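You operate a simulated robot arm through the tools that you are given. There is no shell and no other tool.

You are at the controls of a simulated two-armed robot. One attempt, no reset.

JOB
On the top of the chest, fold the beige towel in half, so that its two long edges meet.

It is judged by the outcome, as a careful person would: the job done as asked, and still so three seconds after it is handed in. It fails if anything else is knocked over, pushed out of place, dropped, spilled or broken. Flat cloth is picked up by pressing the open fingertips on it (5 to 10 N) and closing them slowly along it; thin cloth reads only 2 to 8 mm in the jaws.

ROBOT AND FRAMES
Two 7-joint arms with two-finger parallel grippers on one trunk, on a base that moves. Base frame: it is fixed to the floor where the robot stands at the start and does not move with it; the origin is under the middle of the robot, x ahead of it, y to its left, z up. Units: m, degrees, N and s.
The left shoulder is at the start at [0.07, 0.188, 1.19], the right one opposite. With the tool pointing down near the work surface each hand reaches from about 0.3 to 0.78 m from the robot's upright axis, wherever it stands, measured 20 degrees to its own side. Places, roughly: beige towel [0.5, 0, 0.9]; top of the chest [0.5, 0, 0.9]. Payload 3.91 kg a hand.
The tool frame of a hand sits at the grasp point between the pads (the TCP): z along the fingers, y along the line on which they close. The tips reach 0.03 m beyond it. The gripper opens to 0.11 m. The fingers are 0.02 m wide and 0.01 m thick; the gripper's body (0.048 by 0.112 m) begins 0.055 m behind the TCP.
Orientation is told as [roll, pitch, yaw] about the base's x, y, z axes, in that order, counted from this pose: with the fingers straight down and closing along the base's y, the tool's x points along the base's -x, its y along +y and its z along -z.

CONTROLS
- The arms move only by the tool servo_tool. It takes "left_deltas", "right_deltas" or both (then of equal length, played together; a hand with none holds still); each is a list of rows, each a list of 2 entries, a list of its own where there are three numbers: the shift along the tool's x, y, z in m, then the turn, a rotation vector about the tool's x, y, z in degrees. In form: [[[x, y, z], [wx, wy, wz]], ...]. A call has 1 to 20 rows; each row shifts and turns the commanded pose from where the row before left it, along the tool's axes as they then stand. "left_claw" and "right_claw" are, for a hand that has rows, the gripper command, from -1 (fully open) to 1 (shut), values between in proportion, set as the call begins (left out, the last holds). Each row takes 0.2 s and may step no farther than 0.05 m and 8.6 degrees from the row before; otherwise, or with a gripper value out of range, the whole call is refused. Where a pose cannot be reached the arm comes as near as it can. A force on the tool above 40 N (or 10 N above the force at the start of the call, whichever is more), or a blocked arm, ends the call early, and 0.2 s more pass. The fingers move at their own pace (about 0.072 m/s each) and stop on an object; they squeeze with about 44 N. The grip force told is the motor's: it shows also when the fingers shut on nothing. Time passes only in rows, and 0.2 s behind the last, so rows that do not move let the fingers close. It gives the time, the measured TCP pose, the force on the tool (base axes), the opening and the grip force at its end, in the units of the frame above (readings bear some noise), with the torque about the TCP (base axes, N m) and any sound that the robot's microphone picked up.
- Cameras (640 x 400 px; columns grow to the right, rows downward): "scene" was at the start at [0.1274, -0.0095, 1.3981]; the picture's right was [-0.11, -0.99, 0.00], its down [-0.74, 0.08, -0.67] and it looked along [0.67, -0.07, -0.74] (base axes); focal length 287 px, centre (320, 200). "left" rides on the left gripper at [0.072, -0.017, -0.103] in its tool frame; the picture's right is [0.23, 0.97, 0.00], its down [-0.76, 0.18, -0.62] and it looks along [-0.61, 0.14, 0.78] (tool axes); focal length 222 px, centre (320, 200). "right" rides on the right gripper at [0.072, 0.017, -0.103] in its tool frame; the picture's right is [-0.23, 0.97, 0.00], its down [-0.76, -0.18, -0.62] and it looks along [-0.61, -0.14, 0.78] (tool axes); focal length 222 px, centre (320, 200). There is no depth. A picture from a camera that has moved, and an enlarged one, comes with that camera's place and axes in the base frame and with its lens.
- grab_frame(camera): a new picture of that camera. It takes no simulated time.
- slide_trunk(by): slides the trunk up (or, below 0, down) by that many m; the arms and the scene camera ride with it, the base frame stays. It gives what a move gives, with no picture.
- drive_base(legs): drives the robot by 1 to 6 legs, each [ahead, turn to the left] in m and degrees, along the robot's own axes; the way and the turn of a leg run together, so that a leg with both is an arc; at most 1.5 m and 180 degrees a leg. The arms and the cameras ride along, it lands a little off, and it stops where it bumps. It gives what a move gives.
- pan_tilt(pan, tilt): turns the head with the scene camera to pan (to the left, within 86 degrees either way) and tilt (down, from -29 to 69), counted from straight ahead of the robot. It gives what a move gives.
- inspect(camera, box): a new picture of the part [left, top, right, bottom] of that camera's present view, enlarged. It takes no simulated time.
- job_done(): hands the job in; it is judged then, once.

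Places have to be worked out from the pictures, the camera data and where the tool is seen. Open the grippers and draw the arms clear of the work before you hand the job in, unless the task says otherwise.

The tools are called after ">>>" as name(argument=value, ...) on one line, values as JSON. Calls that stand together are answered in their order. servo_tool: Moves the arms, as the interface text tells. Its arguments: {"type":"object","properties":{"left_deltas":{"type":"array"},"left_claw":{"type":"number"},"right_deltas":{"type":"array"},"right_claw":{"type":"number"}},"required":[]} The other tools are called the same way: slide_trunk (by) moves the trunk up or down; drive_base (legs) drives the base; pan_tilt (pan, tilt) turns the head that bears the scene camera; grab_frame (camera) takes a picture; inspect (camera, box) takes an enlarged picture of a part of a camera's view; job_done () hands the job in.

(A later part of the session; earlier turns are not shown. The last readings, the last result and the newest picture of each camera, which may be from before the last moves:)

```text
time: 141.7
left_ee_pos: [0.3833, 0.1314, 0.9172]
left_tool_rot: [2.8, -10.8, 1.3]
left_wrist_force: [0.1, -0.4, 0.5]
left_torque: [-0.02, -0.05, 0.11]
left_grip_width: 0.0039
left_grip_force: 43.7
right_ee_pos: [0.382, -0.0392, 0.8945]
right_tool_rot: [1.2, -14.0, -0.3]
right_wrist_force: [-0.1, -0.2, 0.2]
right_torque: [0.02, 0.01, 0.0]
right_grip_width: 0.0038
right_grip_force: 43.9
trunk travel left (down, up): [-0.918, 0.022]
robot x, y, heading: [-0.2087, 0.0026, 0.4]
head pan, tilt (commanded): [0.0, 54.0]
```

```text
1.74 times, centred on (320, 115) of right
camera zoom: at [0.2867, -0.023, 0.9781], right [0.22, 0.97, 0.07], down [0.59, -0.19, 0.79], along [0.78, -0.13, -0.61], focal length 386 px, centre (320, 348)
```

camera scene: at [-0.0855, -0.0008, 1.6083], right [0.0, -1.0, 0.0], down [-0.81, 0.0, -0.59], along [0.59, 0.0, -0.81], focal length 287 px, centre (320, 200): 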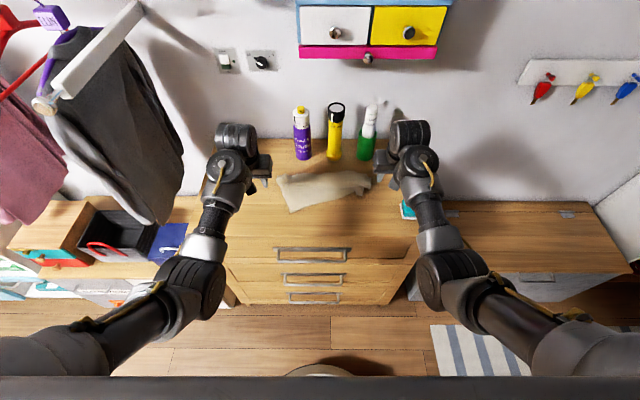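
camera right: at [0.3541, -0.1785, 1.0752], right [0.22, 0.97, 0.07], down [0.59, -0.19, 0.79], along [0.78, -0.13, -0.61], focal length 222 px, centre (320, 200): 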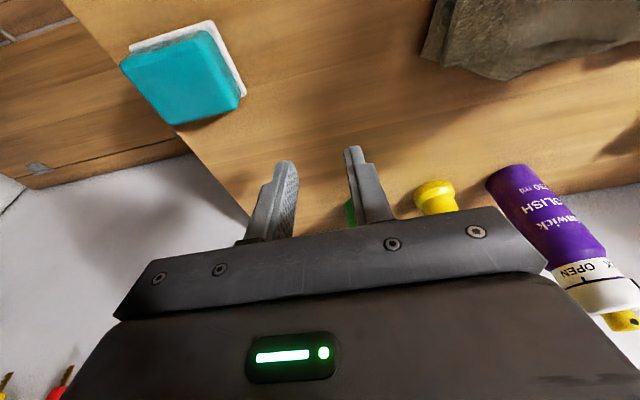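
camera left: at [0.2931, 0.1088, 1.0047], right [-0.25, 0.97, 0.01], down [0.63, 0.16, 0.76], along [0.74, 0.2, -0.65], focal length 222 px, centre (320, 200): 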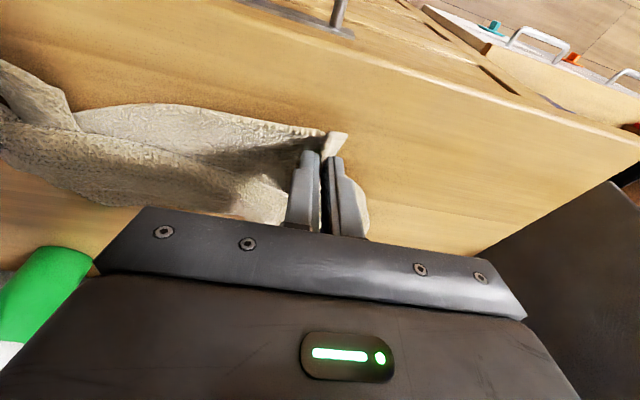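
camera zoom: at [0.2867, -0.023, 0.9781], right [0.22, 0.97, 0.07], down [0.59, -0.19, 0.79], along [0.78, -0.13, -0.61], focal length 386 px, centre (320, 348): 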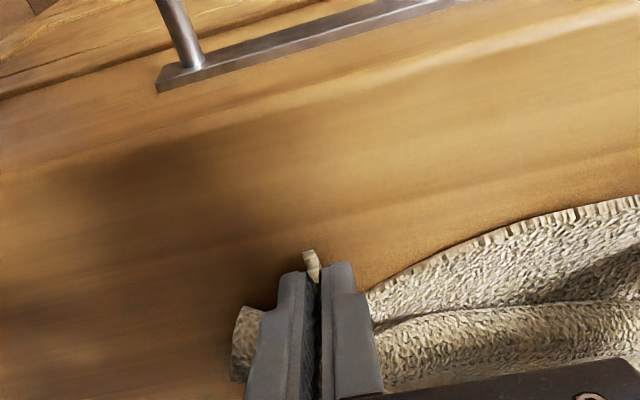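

Both near corners are held as single layers (3.9 mm and 3.8 mm). Now I'll lift the towel clear of the chest while slowly spreading the hands.

>>> servo_tool(left_deltas=[[[-0.0037, 0.001, -0.0196], [0, 0, 0]], [[-0.0037, 0.001, -0.0196], [0, 0, 0]], [[-0.0037, 0.001, -0.0196], [0, 0, 0]], [[-0.0037, 0.001, -0.0196], [0, 0, 0]], [[-0.0037, 0.001, -0.0196], [0, 0, 0]], [[-0.0037, 0.001, -0.0196], [0, 0, 0]], [[0, 0, 0], [0, 0, 0]]], right_deltas=[[[-0.0054, -0.006, -0.0218], [0, 0, 0]], [[-0.0054, -0.006, -0.0218], [0, 0, 0]], [[-0.0054, -0.006, -0.0218], [0, 0, 0]], [[-0.0054, -0.006, -0.0218], [0, 0, 0]], [[-0.0054, -0.006, -0.0218], [0, 0, 0]], [[-0.0054, -0.006, -0.0218], [0, 0, 0]], [[0, 0, 0], [0, 0, 0]]])

>>> grab_frame(camera="scene")

>>> grab_frame(camera="right")

```text
time: 143.3
left_ee_pos: [0.385, 0.1322, 1.0366]
left_tool_rot: [2.8, -10.8, 1.3]
left_wrist_force: [-0.4, -0.3, -1.0]
left_torque: [-0.02, 0.0, 0.12]
left_grip_width: 0.0039
left_grip_force: 43.9
right_ee_pos: [0.384, -0.0766, 1.0288]
right_tool_rot: [1.1, -14.0, -0.4]
right_wrist_force: [0.4, 0.4, -0.6]
right_torque: [-0.06, 0.02, 0.0]
right_grip_width: 0.0041
right_grip_force: 44.9
trunk travel left (down, up): [-0.918, 0.022]
robot x, y, heading: [-0.2111, 0.0002, -0.1]
head pan, tilt (commanded): [0.0, 54.0]
```

```text
taken
camera scene: at [-0.0857, -0.0007, 1.6083], right [0.0, -1.0, 0.0], down [-0.81, 0.0, -0.59], along [0.59, 0.0, -0.81], focal length 287 px, centre (320, 200)
```

scene: 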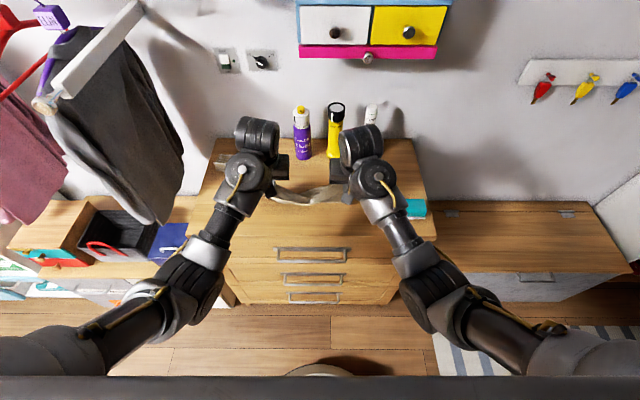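

```text
taken
camera right: at [0.2877, -0.0601, 1.1119], right [0.22, 0.97, 0.07], down [0.59, -0.19, 0.79], along [0.78, -0.13, -0.61], focal length 222 px, centre (320, 200)
```

right: 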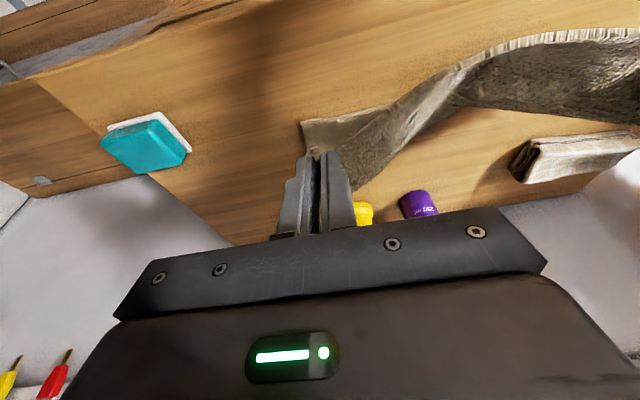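

Lifting works. I'll keep raising and spread the hands until the top edge is taut, to see whether there's a twist near the right hand.

>>> servo_tool(left_deltas=[[[-0.0037, 0.002, -0.0196], [0, 0, 0]], [[-0.0037, 0.002, -0.0196], [0, 0, 0]], [[-0.0037, 0.002, -0.0196], [0, 0, 0]], [[-0.0037, 0.002, -0.0196], [0, 0, 0]], [[-0.0037, 0.002, -0.0196], [0, 0, 0]], [[0, 0, 0], [0, 0, 0]]], right_deltas=[[[-0.0048, -0.01, -0.02], [0, 0, 0]], [[-0.0048, -0.01, -0.02], [0, 0, 0]], [[-0.0048, -0.01, -0.02], [0, 0, 0]], [[-0.0048, -0.01, -0.02], [0, 0, 0]], [[-0.0048, -0.01, -0.02], [0, 0, 0]], [[0, 0, 0], [0, 0, 0]]])

>>> grab_frame(camera="scene")

>>> grab_frame(camera="right")

>>> grab_frame(camera="left")

```text
time: 143.7
left_ee_pos: [0.3863, 0.1307, 1.0525]
left_tool_rot: [2.6, -11.4, 1.7]
left_wrist_force: [0.0, -6.1, -1.8]
left_torque: [0.72, -0.23, 0.78]
left_grip_width: 0.0039
left_grip_force: 43.9
right_ee_pos: [0.3839, -0.0854, 1.0451]
right_tool_rot: [1.1, -14.1, -0.4]
right_wrist_force: [0.4, 0.3, 0.2]
right_torque: [-0.02, 0.05, -0.03]
right_grip_width: 0.004
right_grip_force: 43.7
trunk travel left (down, up): [-0.918, 0.022]
robot x, y, heading: [-0.2061, -0.0004, 0.1]
head pan, tilt (commanded): [0.0, 54.0]
stopped in row 1 (left hand): the force on the tool passed its limit at 76 N (the readings are from after the stop); the commanded pose is now the measured one
```

```text
taken
camera scene: at [-0.086, -0.0016, 1.6083], right [0.0, -1.0, 0.0], down [-0.81, 0.0, -0.59], along [0.59, 0.0, -0.81], focal length 287 px, centre (320, 200)
```

scene: 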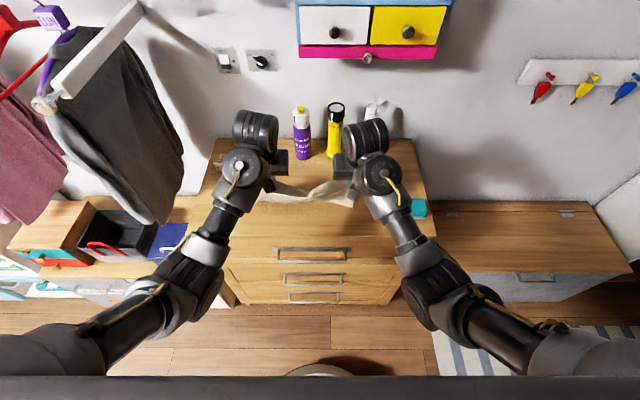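

```text
taken
camera right: at [0.2863, -0.069, 1.1274], right [0.22, 0.97, 0.07], down [0.59, -0.19, 0.79], along [0.78, -0.13, -0.61], focal length 222 px, centre (320, 200)
```

right: 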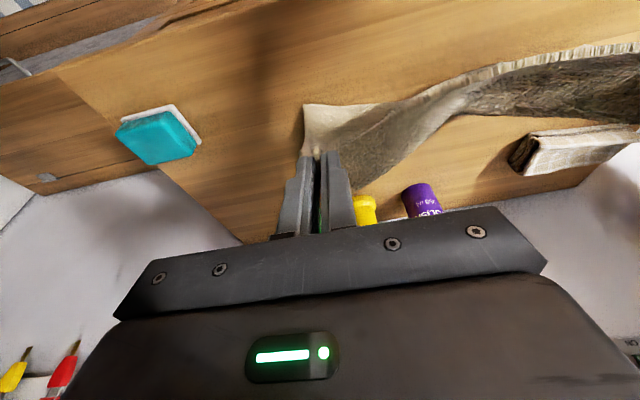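

```text
taken
camera left: at [0.2952, 0.1085, 1.1392], right [-0.26, 0.97, 0.0], down [0.62, 0.17, 0.77], along [0.74, 0.2, -0.64], focal length 222 px, centre (320, 200)
```

left: 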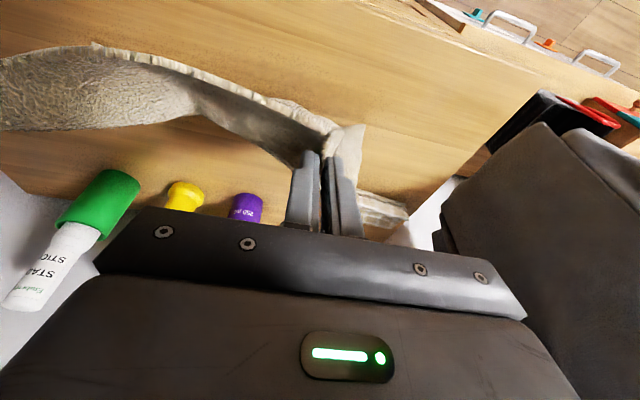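

The left forearm touched its camera again at this height. I'll tilt both hands forward to about 24°, which opens that angle, before lifting further.

>>> servo_tool(left_deltas=[[[-0.004, 0, 0.004], [0, -4, 0]]], right_deltas=[[[-0.004, 0, 0.002], [0, -3, 0]]])

>>> servo_tool(left_deltas=[[[-0.008, 0, 0.002], [0, -5, 0]], [[-0.008, 0, 0.002], [0, -4, 0]], [[0, 0, 0], [0, 0, 0]]], right_deltas=[[[-0.008, 0, 0.002], [0, -4, 0]], [[-0.008, 0, 0.002], [0, -4, 0]], [[0, 0, 0], [0, 0, 0]]])

```text
time: 144.1
left_ee_pos: [0.3912, 0.1317, 1.0495]
left_tool_rot: [2.5, -15.4, 1.5]
left_wrist_force: [-0.1, 0.4, 0.1]
left_torque: [-0.02, 0.01, 0.14]
left_grip_width: 0.004
left_grip_force: 44.1
right_ee_pos: [0.3871, -0.0844, 1.0437]
right_tool_rot: [0.9, -17.1, -0.3]
right_wrist_force: [0.4, 0.7, 0.6]
right_torque: [-0.01, 0.04, -0.04]
right_grip_width: 0.0039
right_grip_force: 44.4
trunk travel left (down, up): [-0.918, 0.022]
robot x, y, heading: [-0.2038, -0.0019, 0.0]
head pan, tilt (commanded): [0.0, 54.0]
```

```text
time: 144.9
left_ee_pos: [0.4094, 0.1341, 1.0497]
left_tool_rot: [2.8, -24.4, 1.0]
left_wrist_force: [0.4, 0.4, 0.1]
left_torque: [-0.04, 0.02, 0.09]
left_grip_width: 0.004
left_grip_force: 44.4
right_ee_pos: [0.404, -0.085, 1.0454]
right_tool_rot: [1.1, -25.0, -0.7]
right_wrist_force: [-0.7, -0.2, -0.7]
right_torque: [-0.04, 0.01, -0.02]
right_grip_width: 0.004
right_grip_force: 43.7
trunk travel left (down, up): [-0.918, 0.022]
robot x, y, heading: [-0.2086, 0.0009, 0.1]
head pan, tilt (commanded): [0.0, 54.0]
```

Both are clear. I'll continue lifting and spreading with the larger tilt.

>>> servo_tool(left_deltas=[[[-0.0104, 0.002, -0.0128], [0, -1, 0]], [[-0.0104, 0.002, -0.0128], [0, -1, 0]], [[-0.0104, 0.002, -0.0128], [0, -1, 0]], [[-0.0104, 0.002, -0.0128], [0, -1, 0]], [[-0.0104, 0.002, -0.0128], [0, -1, 0]], [[0, 0, 0], [0, 0, 0]]], right_deltas=[[[-0.0104, -0.011, -0.0128], [0, -1, 0]], [[-0.0104, -0.011, -0.0128], [0, -1, 0]], [[-0.0104, -0.011, -0.0128], [0, -1, 0]], [[-0.0104, -0.011, -0.0128], [0, -1, 0]], [[-0.0104, -0.006, -0.0128], [0, -1, 0]], [[0, 0, 0], [0, 0, 0]]])

>>> grab_frame(camera="scene")

>>> grab_frame(camera="right")

>>> grab_frame(camera="left")

```text
time: 146.3
left_ee_pos: [0.4261, 0.1387, 1.1317]
left_tool_rot: [2.8, -29.6, 0.6]
left_wrist_force: [3.2, -33.4, 0.5]
left_torque: [-1.04, -0.07, -0.42]
left_grip_width: 0.0054
left_grip_force: 43.8
right_ee_pos: [0.4198, -0.1341, 1.1241]
right_tool_rot: [1.2, -30.0, -0.5]
right_wrist_force: [-1.4, 33.6, -1.1]
right_torque: [0.51, 0.05, 1.0]
right_grip_width: 0.0043
right_grip_force: 43.2
trunk travel left (down, up): [-0.918, 0.022]
robot x, y, heading: [-0.2091, -0.0001, -0.2]
head pan, tilt (commanded): [0.0, 54.0]
```

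```text
taken
camera scene: at [-0.0857, -0.0006, 1.6083], right [0.0, -1.0, 0.0], down [-0.81, 0.0, -0.59], along [0.59, 0.0, -0.81], focal length 287 px, centre (320, 200)
```

scene: 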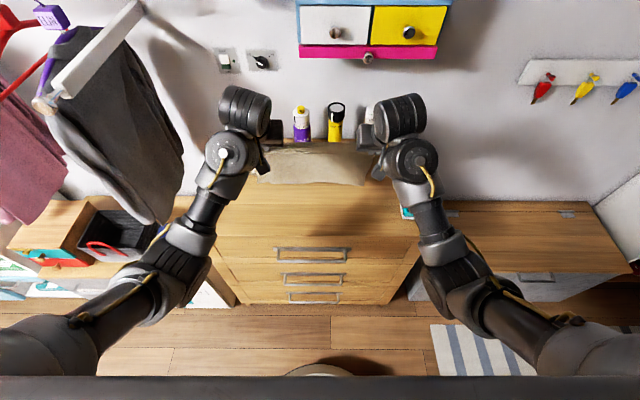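

```text
taken
camera right: at [0.3044, -0.1177, 1.1782], right [0.2, 0.97, 0.13], down [0.35, -0.19, 0.92], along [0.92, -0.13, -0.37], focal length 222 px, centre (320, 200)
```

right: 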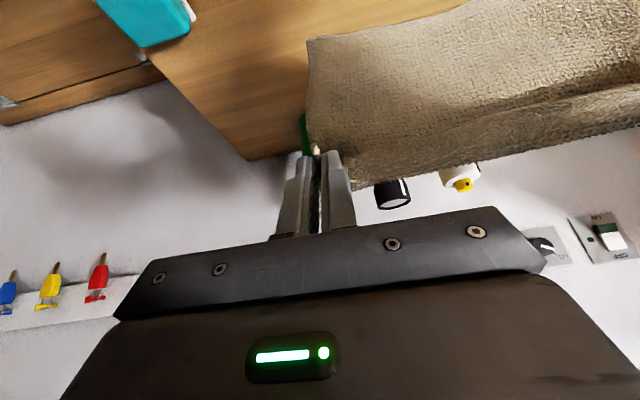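

```text
taken
camera left: at [0.3126, 0.1168, 1.1862], right [-0.23, 0.97, -0.07], down [0.35, 0.15, 0.92], along [0.91, 0.19, -0.38], focal length 222 px, centre (320, 200)
```

left: 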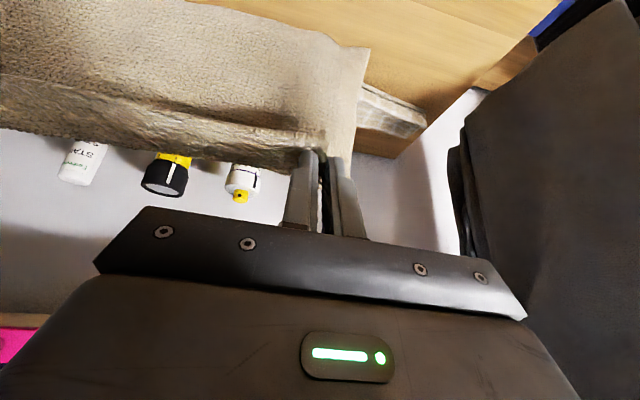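

Excellent: the towel hangs as an open sheet between the hands. The tension is too high (33 N), so I'll relax the spread by about 1.4 cm right away.

>>> servo_tool(left_deltas=[[[0, -0.007, 0], [0, 0, 0]], [[0, 0, 0], [0, 0, 0]], [[0, 0, 0], [0, 0, 0]]], right_deltas=[[[0, 0.007, 0], [0, 0, 0]], [[0, 0, 0], [0, 0, 0]], [[0, 0, 0], [0, 0, 0]]])

>>> inspect(camera="scene", box=[230, 100, 410, 220])

>>> inspect(camera="right", box=[260, 0, 640, 220])

>>> inspect(camera="left", box=[0, 0, 400, 220])

```text
time: 147.1
left_ee_pos: [0.4262, 0.1335, 1.1314]
left_tool_rot: [3.0, -29.3, 0.6]
left_wrist_force: [0.8, -13.8, -0.1]
left_torque: [-0.46, -0.04, -0.15]
left_grip_width: 0.0043
left_grip_force: 44.2
right_ee_pos: [0.4212, -0.1303, 1.1254]
right_tool_rot: [1.1, -30.1, -0.8]
right_wrist_force: [-0.3, 14.7, 0.2]
right_torque: [0.19, 0.02, 0.45]
right_grip_width: 0.0038
right_grip_force: 44.1
trunk travel left (down, up): [-0.918, 0.022]
robot x, y, heading: [-0.2078, 0.0055, -0.1]
head pan, tilt (commanded): [0.0, 54.0]
```

```text
3.33 times, centred on (320, 160) of scene
camera zoom: at [-0.0857, -0.0009, 1.6083], right [0.0, -1.0, 0.0], down [-0.81, 0.0, -0.59], along [0.59, 0.0, -0.81], focal length 956 px, centre (320, 333)
```

zoom: 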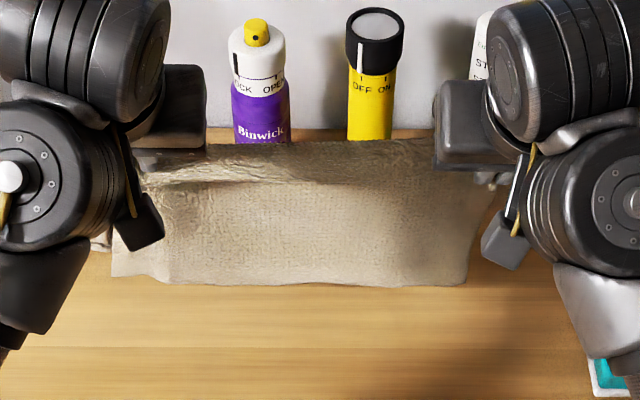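

```text
1.68 times, centred on (450, 110) of right
camera zoom: at [0.3051, -0.1122, 1.1776], right [0.2, 0.97, 0.13], down [0.35, -0.19, 0.92], along [0.92, -0.14, -0.38], focal length 374 px, centre (101, 352)
```

zoom: 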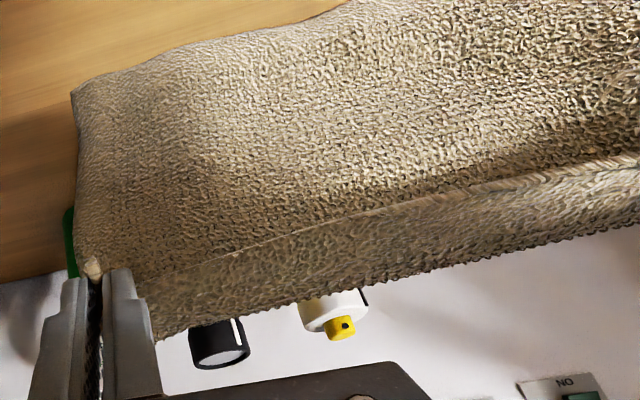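

```text
1.60 times, centred on (200, 110) of left
camera zoom: at [0.3132, 0.1112, 1.1854], right [-0.24, 0.97, -0.07], down [0.35, 0.15, 0.92], along [0.91, 0.19, -0.38], focal length 355 px, centre (512, 344)
```

zoom: 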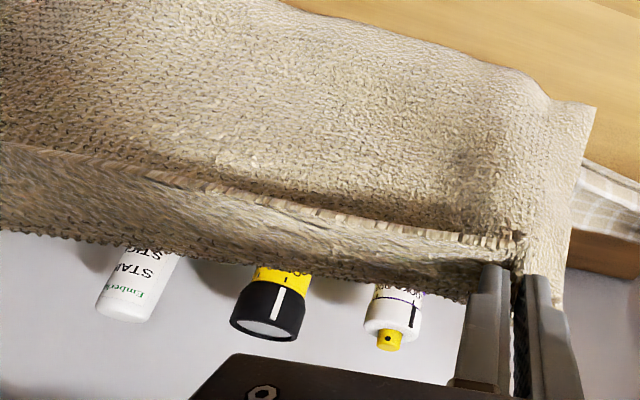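

The towel hangs open, with its far edge at the bottom. Plan: set the bottom edge down at about x 0.40, lay the lower half away from me, then bring the held edge back over it to x 0.40. I'll raise 2 cm and back the base up 4.5 cm so it hangs over x ≈ 0.40.

>>> servo_tool(left_deltas=[[[-0.0055, 0, -0.0085], [0, -1, 0]], [[-0.0055, 0, -0.0085], [0, -1, 0]], [[0, 0, 0], [0, 0, 0]]], right_deltas=[[[-0.0065, 0, -0.0105], [0, -1, 0]], [[-0.0065, 0, -0.0105], [0, -1, 0]], [[0, 0, 0], [0, 0, 0]]])

>>> drive_base(legs=[[-0.045, 0]])

>>> grab_frame(camera="scene")

>>> inspect(camera="scene", box=[230, 100, 410, 240])

```text
time: 147.9
left_ee_pos: [0.4264, 0.1329, 1.1522]
left_tool_rot: [3.0, -31.4, 0.6]
left_wrist_force: [0.8, -13.5, 1.3]
left_torque: [-0.42, -0.07, -0.16]
left_grip_width: 0.0045
left_grip_force: 43.4
right_ee_pos: [0.4214, -0.1289, 1.1491]
right_tool_rot: [1.3, -32.0, -0.7]
right_wrist_force: [-0.1, 13.4, -1.1]
right_torque: [0.2, 0.04, 0.4]
right_grip_width: 0.004
right_grip_force: 44.0
trunk travel left (down, up): [-0.918, 0.022]
robot x, y, heading: [-0.2042, 0.0002, -0.0]
head pan, tilt (commanded): [0.0, 54.0]
```

```text
time: 148.8
left_ee_pos: [0.3903, 0.1337, 1.1472]
left_tool_rot: [3.1, -31.0, 0.7]
left_wrist_force: [1.7, -13.3, 0.6]
left_torque: [-0.37, 0.05, -0.15]
left_grip_width: 0.0045
left_grip_force: 43.9
right_ee_pos: [0.3848, -0.1283, 1.1447]
right_tool_rot: [1.2, -31.7, -0.7]
right_wrist_force: [-0.3, 12.9, -1.5]
right_torque: [0.18, 0.07, 0.39]
right_grip_width: 0.0039
right_grip_force: 44.0
trunk travel left (down, up): [-0.918, 0.022]
robot x, y, heading: [-0.2519, 0.0028, -0.2]
head pan, tilt (commanded): [0.0, 54.0]
```

```text
taken
camera scene: at [-0.1202, -0.0008, 1.6074], right [0.0, -1.0, 0.0], down [-0.81, 0.0, -0.58], along [0.58, 0.0, -0.81], focal length 287 px, centre (320, 200)
```

scene: 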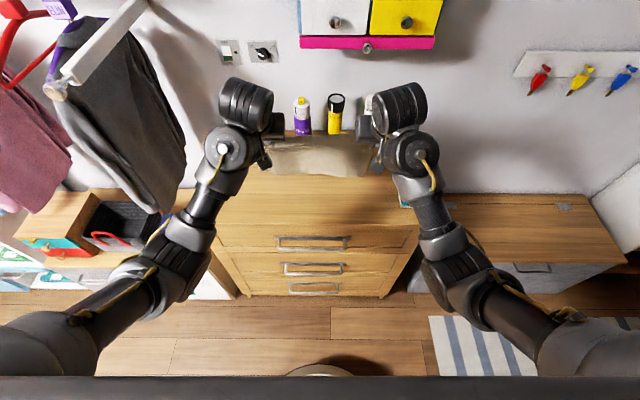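

```text
2.86 times, centred on (320, 170) of scene
camera zoom: at [-0.1202, -0.0008, 1.6074], right [0.0, -1.0, 0.0], down [-0.81, 0.0, -0.58], along [0.58, 0.0, -0.81], focal length 819 px, centre (320, 286)
```

zoom: 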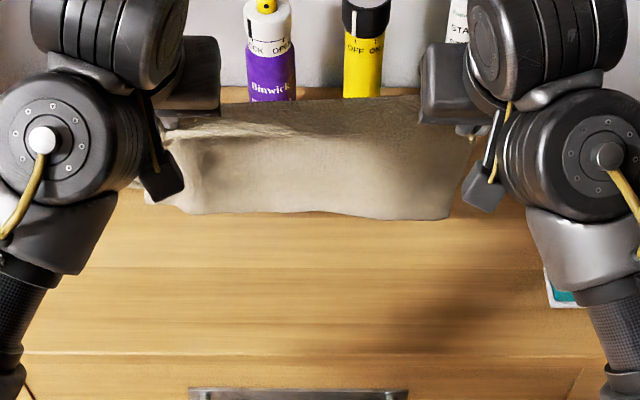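

Hanging free, the sheet leaves the fingers forward and drops at about x 0.46, with its bottom edge near z 0.94. I'll back up another 4 cm so the bottom edge comes down near x 0.42, and relax the sideways tension a little.

>>> drive_base(legs=[[-0.04, 0]])

>>> servo_tool(left_deltas=[[[0, -0.002, 0], [0, 0, 0]], [[0.0098, 0, 0.0163], [0, 0, 0]], [[0.0098, 0, 0.0163], [0, 0, 0]], [[0.0098, 0, 0.0163], [0, 0, 0]], [[0, 0, 0], [0, 0, 0]]], right_deltas=[[[0, 0.002, 0], [0, 0, 0]], [[0.01, 0, 0.0162], [0, 0, 0]], [[0.01, 0, 0.0162], [0, 0, 0]], [[0.01, 0, 0.0162], [0, 0, 0]], [[0, 0, 0], [0, 0, 0]]])

>>> inspect(camera="scene", box=[230, 90, 410, 230])

>>> grab_frame(camera="left")

>>> grab_frame(camera="right")

```text
time: 149.6
left_ee_pos: [0.3495, 0.1336, 1.1486]
left_tool_rot: [2.9, -31.3, 0.6]
left_wrist_force: [1.6, -12.8, 0.1]
left_torque: [-0.36, 0.02, -0.15]
left_grip_width: 0.0043
left_grip_force: 44.3
right_ee_pos: [0.3427, -0.1286, 1.1466]
right_tool_rot: [1.2, -31.7, -0.6]
right_wrist_force: [-0.5, 11.5, -1.4]
right_torque: [0.2, 0.04, 0.34]
right_grip_width: 0.004
right_grip_force: 43.9
trunk travel left (down, up): [-0.918, 0.022]
robot x, y, heading: [-0.2913, -0.0014, 0.0]
head pan, tilt (commanded): [0.0, 54.0]
```

```text
time: 150.8
left_ee_pos: [0.346, 0.1333, 1.0944]
left_tool_rot: [3.0, -31.5, 0.7]
left_wrist_force: [-0.2, -8.1, 0.5]
left_torque: [-0.24, -0.02, -0.11]
left_grip_width: 0.0041
left_grip_force: 44.0
right_ee_pos: [0.3377, -0.1245, 1.0901]
right_tool_rot: [1.2, -32.0, -0.6]
right_wrist_force: [-0.4, 7.6, -0.3]
right_torque: [0.09, 0.05, 0.22]
right_grip_width: 0.004
right_grip_force: 43.9
trunk travel left (down, up): [-0.918, 0.022]
robot x, y, heading: [-0.2935, 0.0019, -0.1]
head pan, tilt (commanded): [0.0, 54.0]
```

```text
2.86 times, centred on (320, 160) of scene
camera zoom: at [-0.1691, -0.0009, 1.6082], right [0.0, -1.0, 0.0], down [-0.81, 0.0, -0.59], along [0.59, 0.0, -0.81], focal length 819 px, centre (320, 314)
```

zoom: 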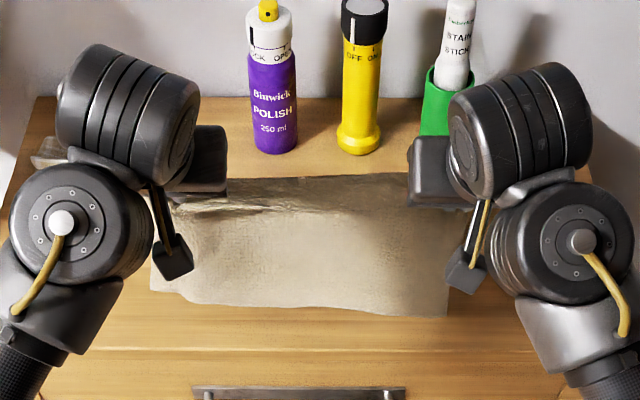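

```text
taken
camera left: at [0.2297, 0.1113, 1.1447], right [-0.23, 0.97, -0.08], down [0.32, 0.15, 0.94], along [0.92, 0.19, -0.34], focal length 222 px, centre (320, 200)
```

left: 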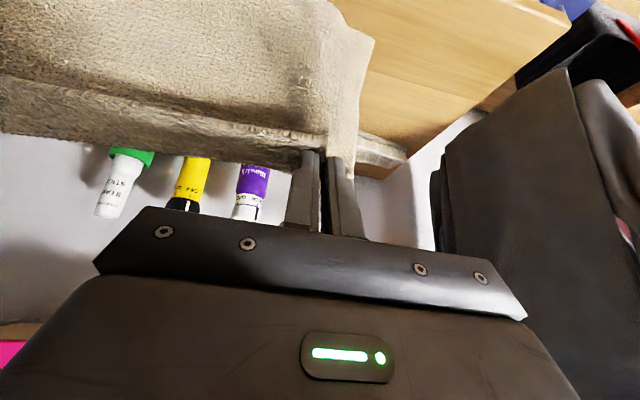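

```text
taken
camera right: at [0.2211, -0.1078, 1.1398], right [0.19, 0.97, 0.14], down [0.32, -0.19, 0.93], along [0.93, -0.14, -0.34], focal length 222 px, centre (320, 200)
```

right: 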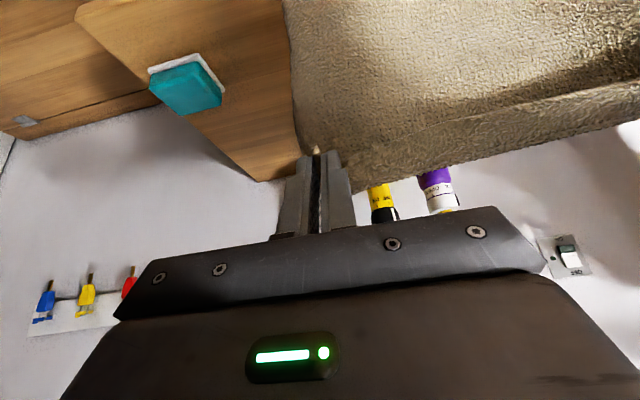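

The bottom edge is just about on the chest at x ≈ 0.385. I'll now move the hands away from me while lowering, so the lower half lays down with the far edge staying on my side.

>>> servo_tool(left_deltas=[[[-0.0086, 0, 0.0147], [0, 0, 0]], [[-0.0086, 0, 0.0147], [0, 0, 0]], [[-0.004, 0, 0.0165], [0, 0, 0]], [[-0.004, 0, 0.0165], [0, 0, 0]], [[-0.004, 0, 0.0165], [0, 0, 0]], [[0, 0, 0], [0, 0, 0]]], right_deltas=[[[-0.0116, 0, 0.0165], [0, 0, 0]], [[-0.0116, 0, 0.0165], [0, 0, 0]], [[-0.004, 0, 0.0165], [0, 0, 0]], [[-0.004, 0, 0.0165], [0, 0, 0]], [[-0.004, 0, 0.0165], [0, 0, 0]], [[0, 0, 0], [0, 0, 0]]])

>>> inspect(camera="scene", box=[230, 90, 410, 230])

>>> grab_frame(camera="left")

>>> grab_frame(camera="right")

```text
time: 152.2
left_ee_pos: [0.4108, 0.1364, 1.0431]
left_tool_rot: [2.9, -31.5, 0.6]
left_wrist_force: [0.4, -13.6, 1.5]
left_torque: [-0.4, -0.06, -0.14]
left_grip_width: 0.0044
left_grip_force: 43.8
right_ee_pos: [0.4104, -0.1234, 1.0416]
right_tool_rot: [1.1, -32.2, -0.6]
right_wrist_force: [-1.0, 12.6, -0.7]
right_torque: [0.15, 0.01, 0.37]
right_grip_width: 0.004
right_grip_force: 44.1
trunk travel left (down, up): [-0.918, 0.022]
robot x, y, heading: [-0.2936, 0.0011, -0.0]
head pan, tilt (commanded): [0.0, 54.0]
```

```text
2.86 times, centred on (320, 160) of scene
camera zoom: at [-0.1708, -0.001, 1.6084], right [0.0, -1.0, 0.0], down [-0.81, 0.0, -0.59], along [0.59, 0.0, -0.81], focal length 819 px, centre (320, 314)
```

zoom: 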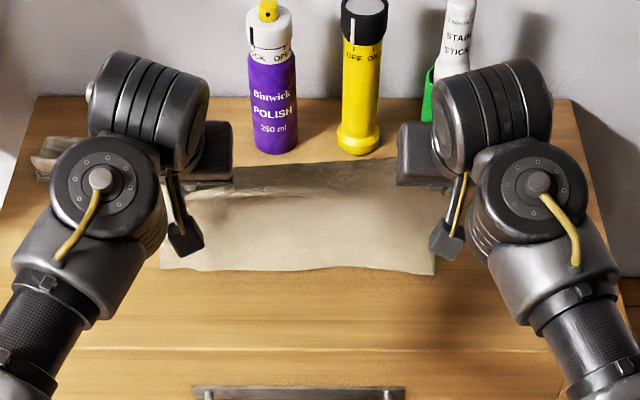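

```text
taken
camera left: at [0.2945, 0.1153, 1.0931], right [-0.23, 0.97, -0.08], down [0.32, 0.15, 0.94], along [0.92, 0.19, -0.34], focal length 222 px, centre (320, 200)
```

left: 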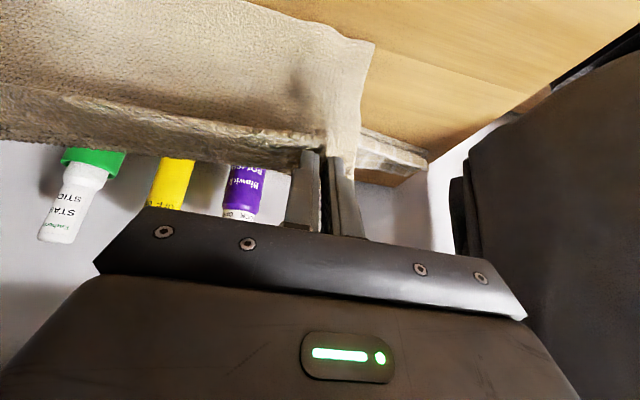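

```text
taken
camera right: at [0.2935, -0.1071, 1.0903], right [0.19, 0.97, 0.14], down [0.31, -0.19, 0.93], along [0.93, -0.14, -0.34], focal length 222 px, centre (320, 200)
```

right: 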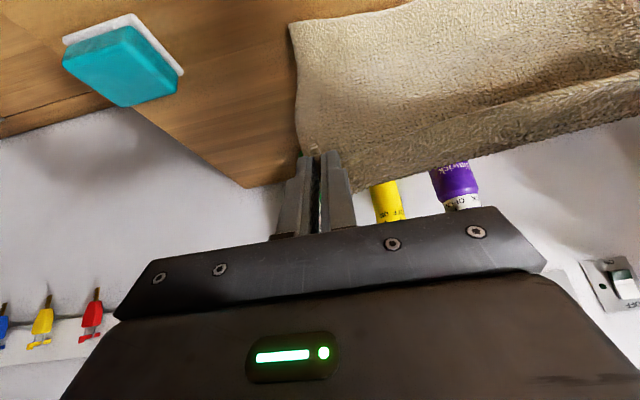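

The bottom edge slid forward to x ≈ 0.434 and the sheet is now slack and settling. I'll continue lowering and moving away, reducing the tilt gradually and easing the sideways tension.

>>> servo_tool(left_deltas=[[[-0.0026, -0.001, 0.019], [0, 2, 0]], [[-0.003, -0.001, 0.019], [0, 2, 0]], [[-0.0035, 0, 0.019], [0, 2, 0]], [[0, 0, 0], [0, 0, 0]]], right_deltas=[[[-0.0026, 0.001, 0.019], [0, 2, 0]], [[-0.003, 0.001, 0.019], [0, 2, 0]], [[-0.0035, 0, 0.019], [0, 2, 0]], [[0, 0, 0], [0, 0, 0]]])

>>> inspect(camera="scene", box=[230, 90, 410, 230])

>>> grab_frame(camera="left")

>>> grab_frame(camera="right")

```text
time: 153.2
left_ee_pos: [0.4482, 0.14, 0.9968]
left_tool_rot: [2.8, -25.4, 0.9]
left_wrist_force: [2.0, -10.8, 0.3]
left_torque: [-0.3, -0.04, -0.11]
left_grip_width: 0.0043
left_grip_force: 43.8
right_ee_pos: [0.4466, -0.119, 0.9964]
right_tool_rot: [1.2, -26.1, -0.4]
right_wrist_force: [-1.4, 10.3, -0.6]
right_torque: [0.2, 0.03, 0.32]
right_grip_width: 0.0041
right_grip_force: 43.7
trunk travel left (down, up): [-0.918, 0.022]
robot x, y, heading: [-0.2891, -0.0017, 0.1]
head pan, tilt (commanded): [0.0, 54.0]
```

```text
2.86 times, centred on (320, 160) of scene
camera zoom: at [-0.1701, -0.0009, 1.6083], right [0.0, -1.0, 0.0], down [-0.81, 0.0, -0.59], along [0.59, 0.0, -0.81], focal length 819 px, centre (320, 314)
```

zoom: 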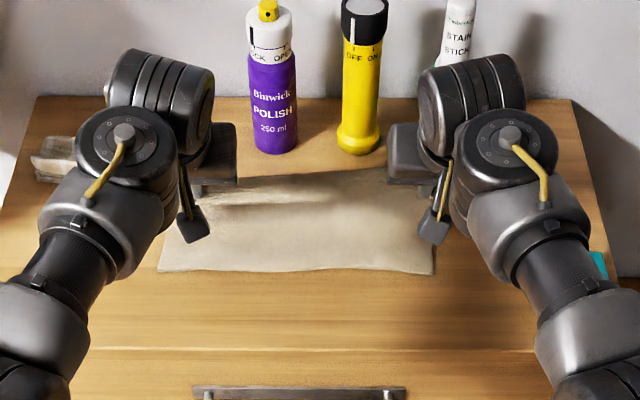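

```text
taken
camera left: at [0.3375, 0.1175, 1.0592], right [-0.24, 0.97, -0.05], down [0.41, 0.15, 0.9], along [0.88, 0.19, -0.44], focal length 222 px, centre (320, 200)
```

left: 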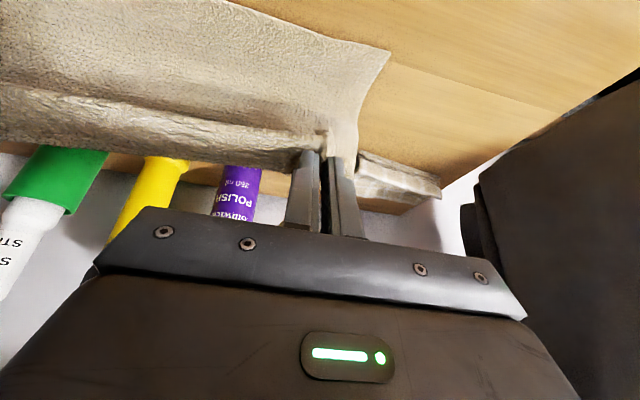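

```text
taken
camera right: at [0.336, -0.1033, 1.0579], right [0.2, 0.97, 0.12], down [0.41, -0.19, 0.89], along [0.89, -0.13, -0.44], focal length 222 px, centre (320, 200)
```

right: 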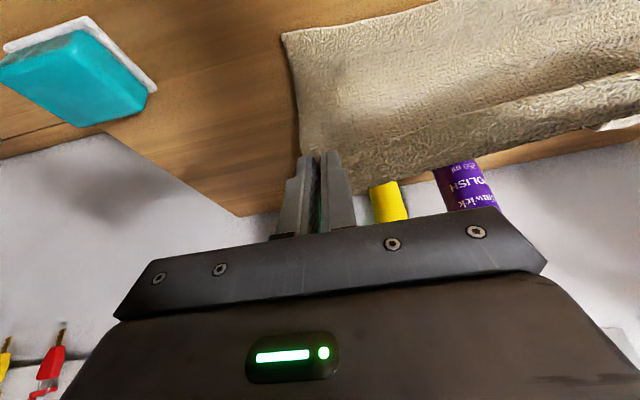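

Excellent: the bottom edge is now staying put at x ≈ 0.434 and the sheet runs out and back up to the hands, bulging away from me. Now I'll lower straight down while untilting to about 13°, so the held edge comes down over the bottom edge.

>>> servo_tool(left_deltas=[[[0.0072, -0.001, 0.0153], [0, 3.1, 0]], [[0.0064, 0, 0.0156], [0, 3.1, 0]], [[0.0056, 0, 0.016], [0, 3.1, 0]], [[0, 0, 0], [0, 0, 0]]], right_deltas=[[[0.0072, 0.001, 0.0153], [0, 3.1, 0]], [[0.0064, 0, 0.0156], [0, 3.1, 0]], [[0.0056, 0, 0.016], [0, 3.1, 0]], [[0, 0, 0], [0, 0, 0]]])

>>> inspect(camera="scene", box=[230, 90, 410, 230])

>>> grab_frame(camera="left")

>>> grab_frame(camera="right")

```text
time: 154.2
left_ee_pos: [0.4469, 0.1407, 0.9466]
left_tool_rot: [2.6, -16.1, 1.5]
left_wrist_force: [1.2, -9.2, 0.1]
left_torque: [-0.29, -0.06, -0.02]
left_grip_width: 0.0041
left_grip_force: 43.9
right_ee_pos: [0.4478, -0.1183, 0.9458]
right_tool_rot: [1.1, -16.8, -0.3]
right_wrist_force: [-0.2, 9.4, -1.2]
right_torque: [0.15, 0.0, 0.2]
right_grip_width: 0.0042
right_grip_force: 44.6
trunk travel left (down, up): [-0.918, 0.022]
robot x, y, heading: [-0.2893, 0.001, 0.0]
head pan, tilt (commanded): [0.0, 54.0]
```

```text
2.86 times, centred on (320, 160) of scene
camera zoom: at [-0.17, -0.0009, 1.6083], right [0.0, -1.0, 0.0], down [-0.81, 0.0, -0.59], along [0.59, 0.0, -0.81], focal length 819 px, centre (320, 314)
```

zoom: 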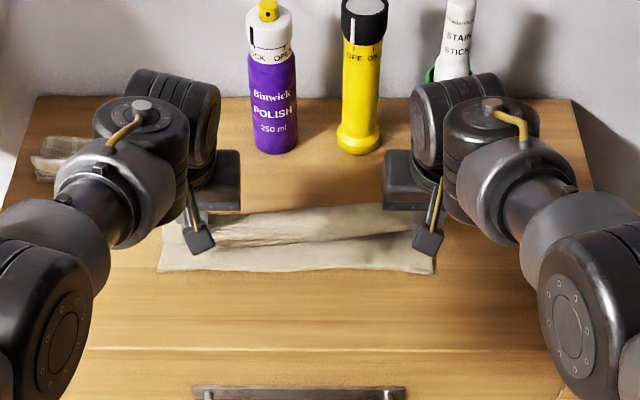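

```text
taken
camera left: at [0.3481, 0.1173, 1.0258], right [-0.25, 0.97, -0.02], down [0.55, 0.16, 0.82], along [0.79, 0.2, -0.58], focal length 222 px, centre (320, 200)
```

left: 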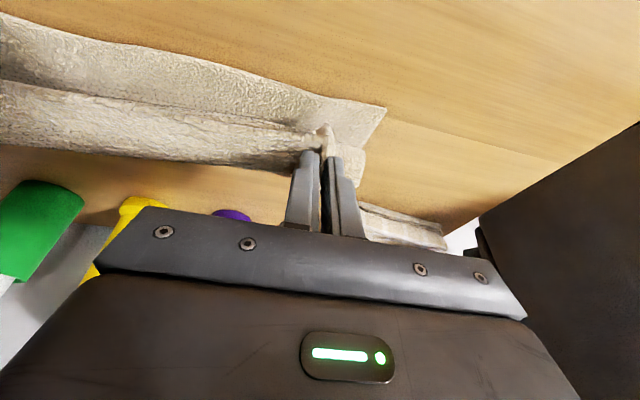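

```text
taken
camera right: at [0.3478, -0.1021, 1.0238], right [0.22, 0.97, 0.08], down [0.55, -0.19, 0.81], along [0.81, -0.13, -0.58], focal length 222 px, centre (320, 200)
```

right: 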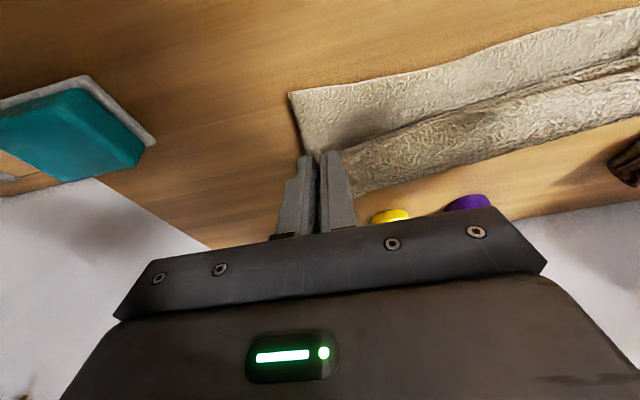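

The bottom edge is still at x ≈ 0.434 and the held edge is right above it, with the fold forming on the far side. I'll lower the last 3 cm.

>>> servo_tool(left_deltas=[[[0.004, 0, 0.0115], [0, 2, 0]], [[0.0035, 0, 0.0117], [0, 2, 0]], [[0, 0, 0], [0, 0, 0]]], right_deltas=[[[0.004, 0, 0.0115], [0, 2, 0]], [[0.0035, 0, 0.0117], [0, 2, 0]], [[0, 0, 0], [0, 0, 0]]])

>>> inspect(camera="scene", box=[250, 110, 390, 210])

>>> inspect(camera="left", box=[0, 0, 440, 240])

>>> inspect(camera="right", box=[220, 0, 640, 240])

```text
time: 155.0
left_ee_pos: [0.4262, 0.1445, 0.9302]
left_tool_rot: [2.6, -12.1, 1.5]
left_wrist_force: [1.3, -21.0, 0.5]
left_torque: [-0.62, -0.05, -0.01]
left_grip_width: 0.0041
left_grip_force: 44.0
left hand out of reach, approached as far as the arm can: row 1, 2
right_ee_pos: [0.4295, -0.1199, 0.9291]
right_tool_rot: [1.0, -12.8, -0.2]
right_wrist_force: [-2.0, 19.2, -0.3]
right_torque: [0.45, 0.04, 0.45]
right_grip_width: 0.0041
right_grip_force: 44.1
right hand out of reach, approached as far as the arm can: row 1, 2
trunk travel left (down, up): [-0.918, 0.022]
robot x, y, heading: [-0.2899, -0.0006, -0.2]
head pan, tilt (commanded): [0.0, 54.0]
```

```text
4.00 times, centred on (320, 160) of scene
camera zoom: at [-0.1698, -0.0007, 1.6083], right [0.0, -1.0, 0.0], down [-0.81, 0.0, -0.59], along [0.59, 0.0, -0.81], focal length 1147 px, centre (320, 360)
```

zoom: 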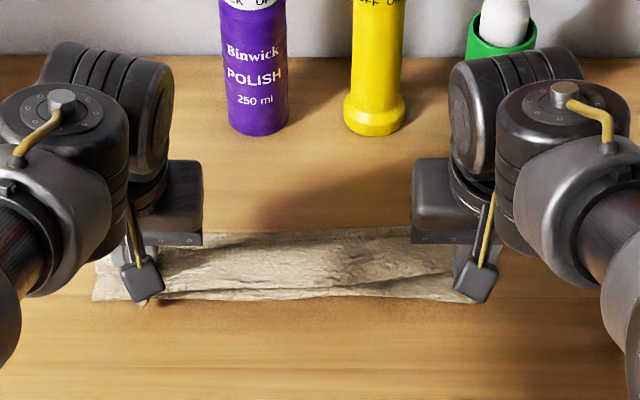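

```text
1.45 times, centred on (220, 120) of left
camera zoom: at [0.3336, 0.1224, 1.0157], right [-0.26, 0.97, -0.01], down [0.61, 0.17, 0.78], along [0.75, 0.2, -0.63], focal length 323 px, centre (466, 316)
```

zoom: 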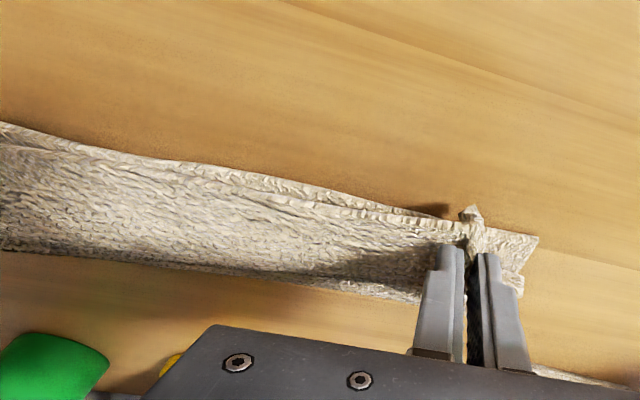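

```text
1.52 times, centred on (430, 120) of right
camera zoom: at [0.3345, -0.1048, 1.0141], right [0.22, 0.97, 0.07], down [0.61, -0.19, 0.77], along [0.76, -0.13, -0.63], focal length 338 px, centre (152, 322)
```

zoom: 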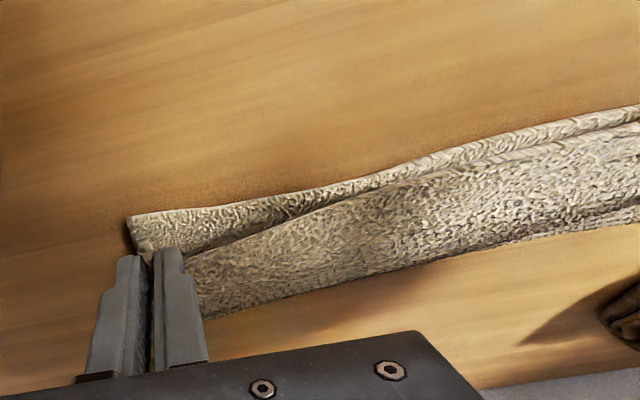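

The arms hit their reach limit at this trunk height, but the edges are nearly together. I'll ease the sideways tension, drive forward 2 cm so the held edge sits over x ≈ 0.454, and lower using the trunk.

>>> drive_base(legs=[[0.02, 0]])

>>> servo_tool(left_deltas=[[[0, -0.004, 0], [0, 0, 0]], [[0, 0, 0], [0, 0, 0]]], right_deltas=[[[0, 0.004, 0], [0, 0, 0]], [[0, 0, 0], [0, 0, 0]]])

>>> slide_trunk(by=-0.012)

>>> inspect(camera="scene", box=[250, 110, 390, 210])

>>> inspect(camera="left", box=[0, 0, 440, 240])

>>> inspect(camera="right", box=[220, 0, 640, 240])

```text
time: 155.8
left_ee_pos: [0.442, 0.1451, 0.9351]
left_tool_rot: [2.7, -12.4, 1.5]
left_wrist_force: [2.2, -21.2, 0.3]
left_torque: [-0.71, -0.12, -0.04]
left_grip_width: 0.0045
left_grip_force: 43.6
right_ee_pos: [0.4436, -0.1212, 0.9325]
right_tool_rot: [1.1, -13.0, -0.2]
right_wrist_force: [-2.8, 21.7, -0.1]
right_torque: [0.48, 0.04, 0.51]
right_grip_width: 0.004
right_grip_force: 43.7
trunk travel left (down, up): [-0.918, 0.022]
robot x, y, heading: [-0.2726, 0.0026, -0.1]
head pan, tilt (commanded): [0.0, 54.0]
```

```text
time: 156.4
left_ee_pos: [0.4449, 0.1403, 0.9315]
left_tool_rot: [2.4, -12.3, 1.5]
left_wrist_force: [-0.2, -7.7, -0.1]
left_torque: [-0.23, -0.03, -0.02]
left_grip_width: 0.0039
left_grip_force: 43.7
right_ee_pos: [0.4461, -0.1175, 0.9305]
right_tool_rot: [1.1, -12.8, -0.2]
right_wrist_force: [-1.5, 7.0, -0.2]
right_torque: [0.17, 0.01, 0.2]
right_grip_width: 0.0038
right_grip_force: 44.5
trunk travel left (down, up): [-0.918, 0.022]
robot x, y, heading: [-0.2762, -0.0036, 0.2]
head pan, tilt (commanded): [0.0, 54.0]
```

```text
time: 157.0
left_ee_pos: [0.4462, 0.1404, 0.9198]
left_tool_rot: [2.5, -12.3, 1.4]
left_wrist_force: [0.5, -8.3, -0.3]
left_torque: [-0.24, -0.03, 0.0]
left_grip_width: 0.0039
left_grip_force: 43.7
right_ee_pos: [0.4483, -0.117, 0.9172]
right_tool_rot: [1.1, -12.8, -0.2]
right_wrist_force: [-1.7, 8.0, -0.5]
right_torque: [0.12, 0.02, 0.16]
right_grip_width: 0.0038
right_grip_force: 43.6
trunk travel left (down, up): [-0.906, 0.034]
robot x, y, heading: [-0.2739, 0.0005, -0.1]
head pan, tilt (commanded): [0.0, 54.0]
```

```text
4.00 times, centred on (320, 160) of scene
camera zoom: at [-0.1506, -0.001, 1.5963], right [0.0, -1.0, 0.0], down [-0.81, 0.0, -0.59], along [0.59, 0.0, -0.81], focal length 1147 px, centre (320, 360)
```

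zoom: 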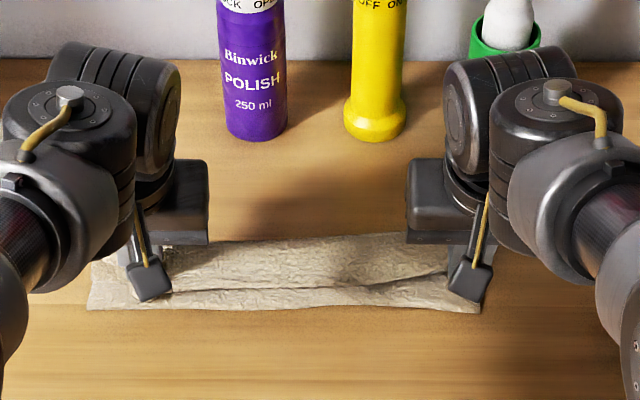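

```text
1.45 times, centred on (220, 120) of left
camera zoom: at [0.3537, 0.1177, 1.0041], right [-0.26, 0.97, -0.01], down [0.61, 0.17, 0.78], along [0.75, 0.2, -0.63], focal length 323 px, centre (466, 316)
```

zoom: 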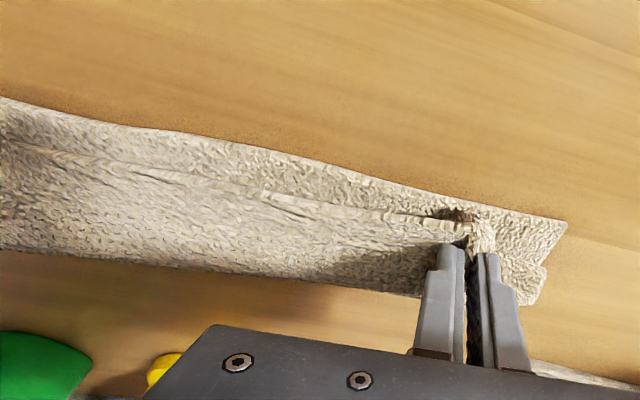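

```text
1.52 times, centred on (430, 120) of right
camera zoom: at [0.3539, -0.1015, 1.0022], right [0.22, 0.97, 0.07], down [0.61, -0.19, 0.77], along [0.77, -0.13, -0.63], focal length 338 px, centre (152, 322)
```

zoom: 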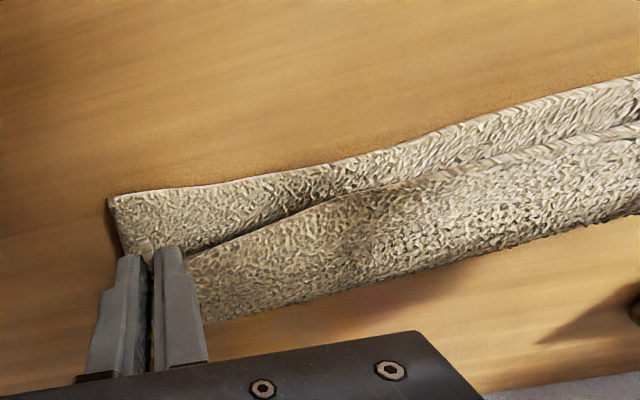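

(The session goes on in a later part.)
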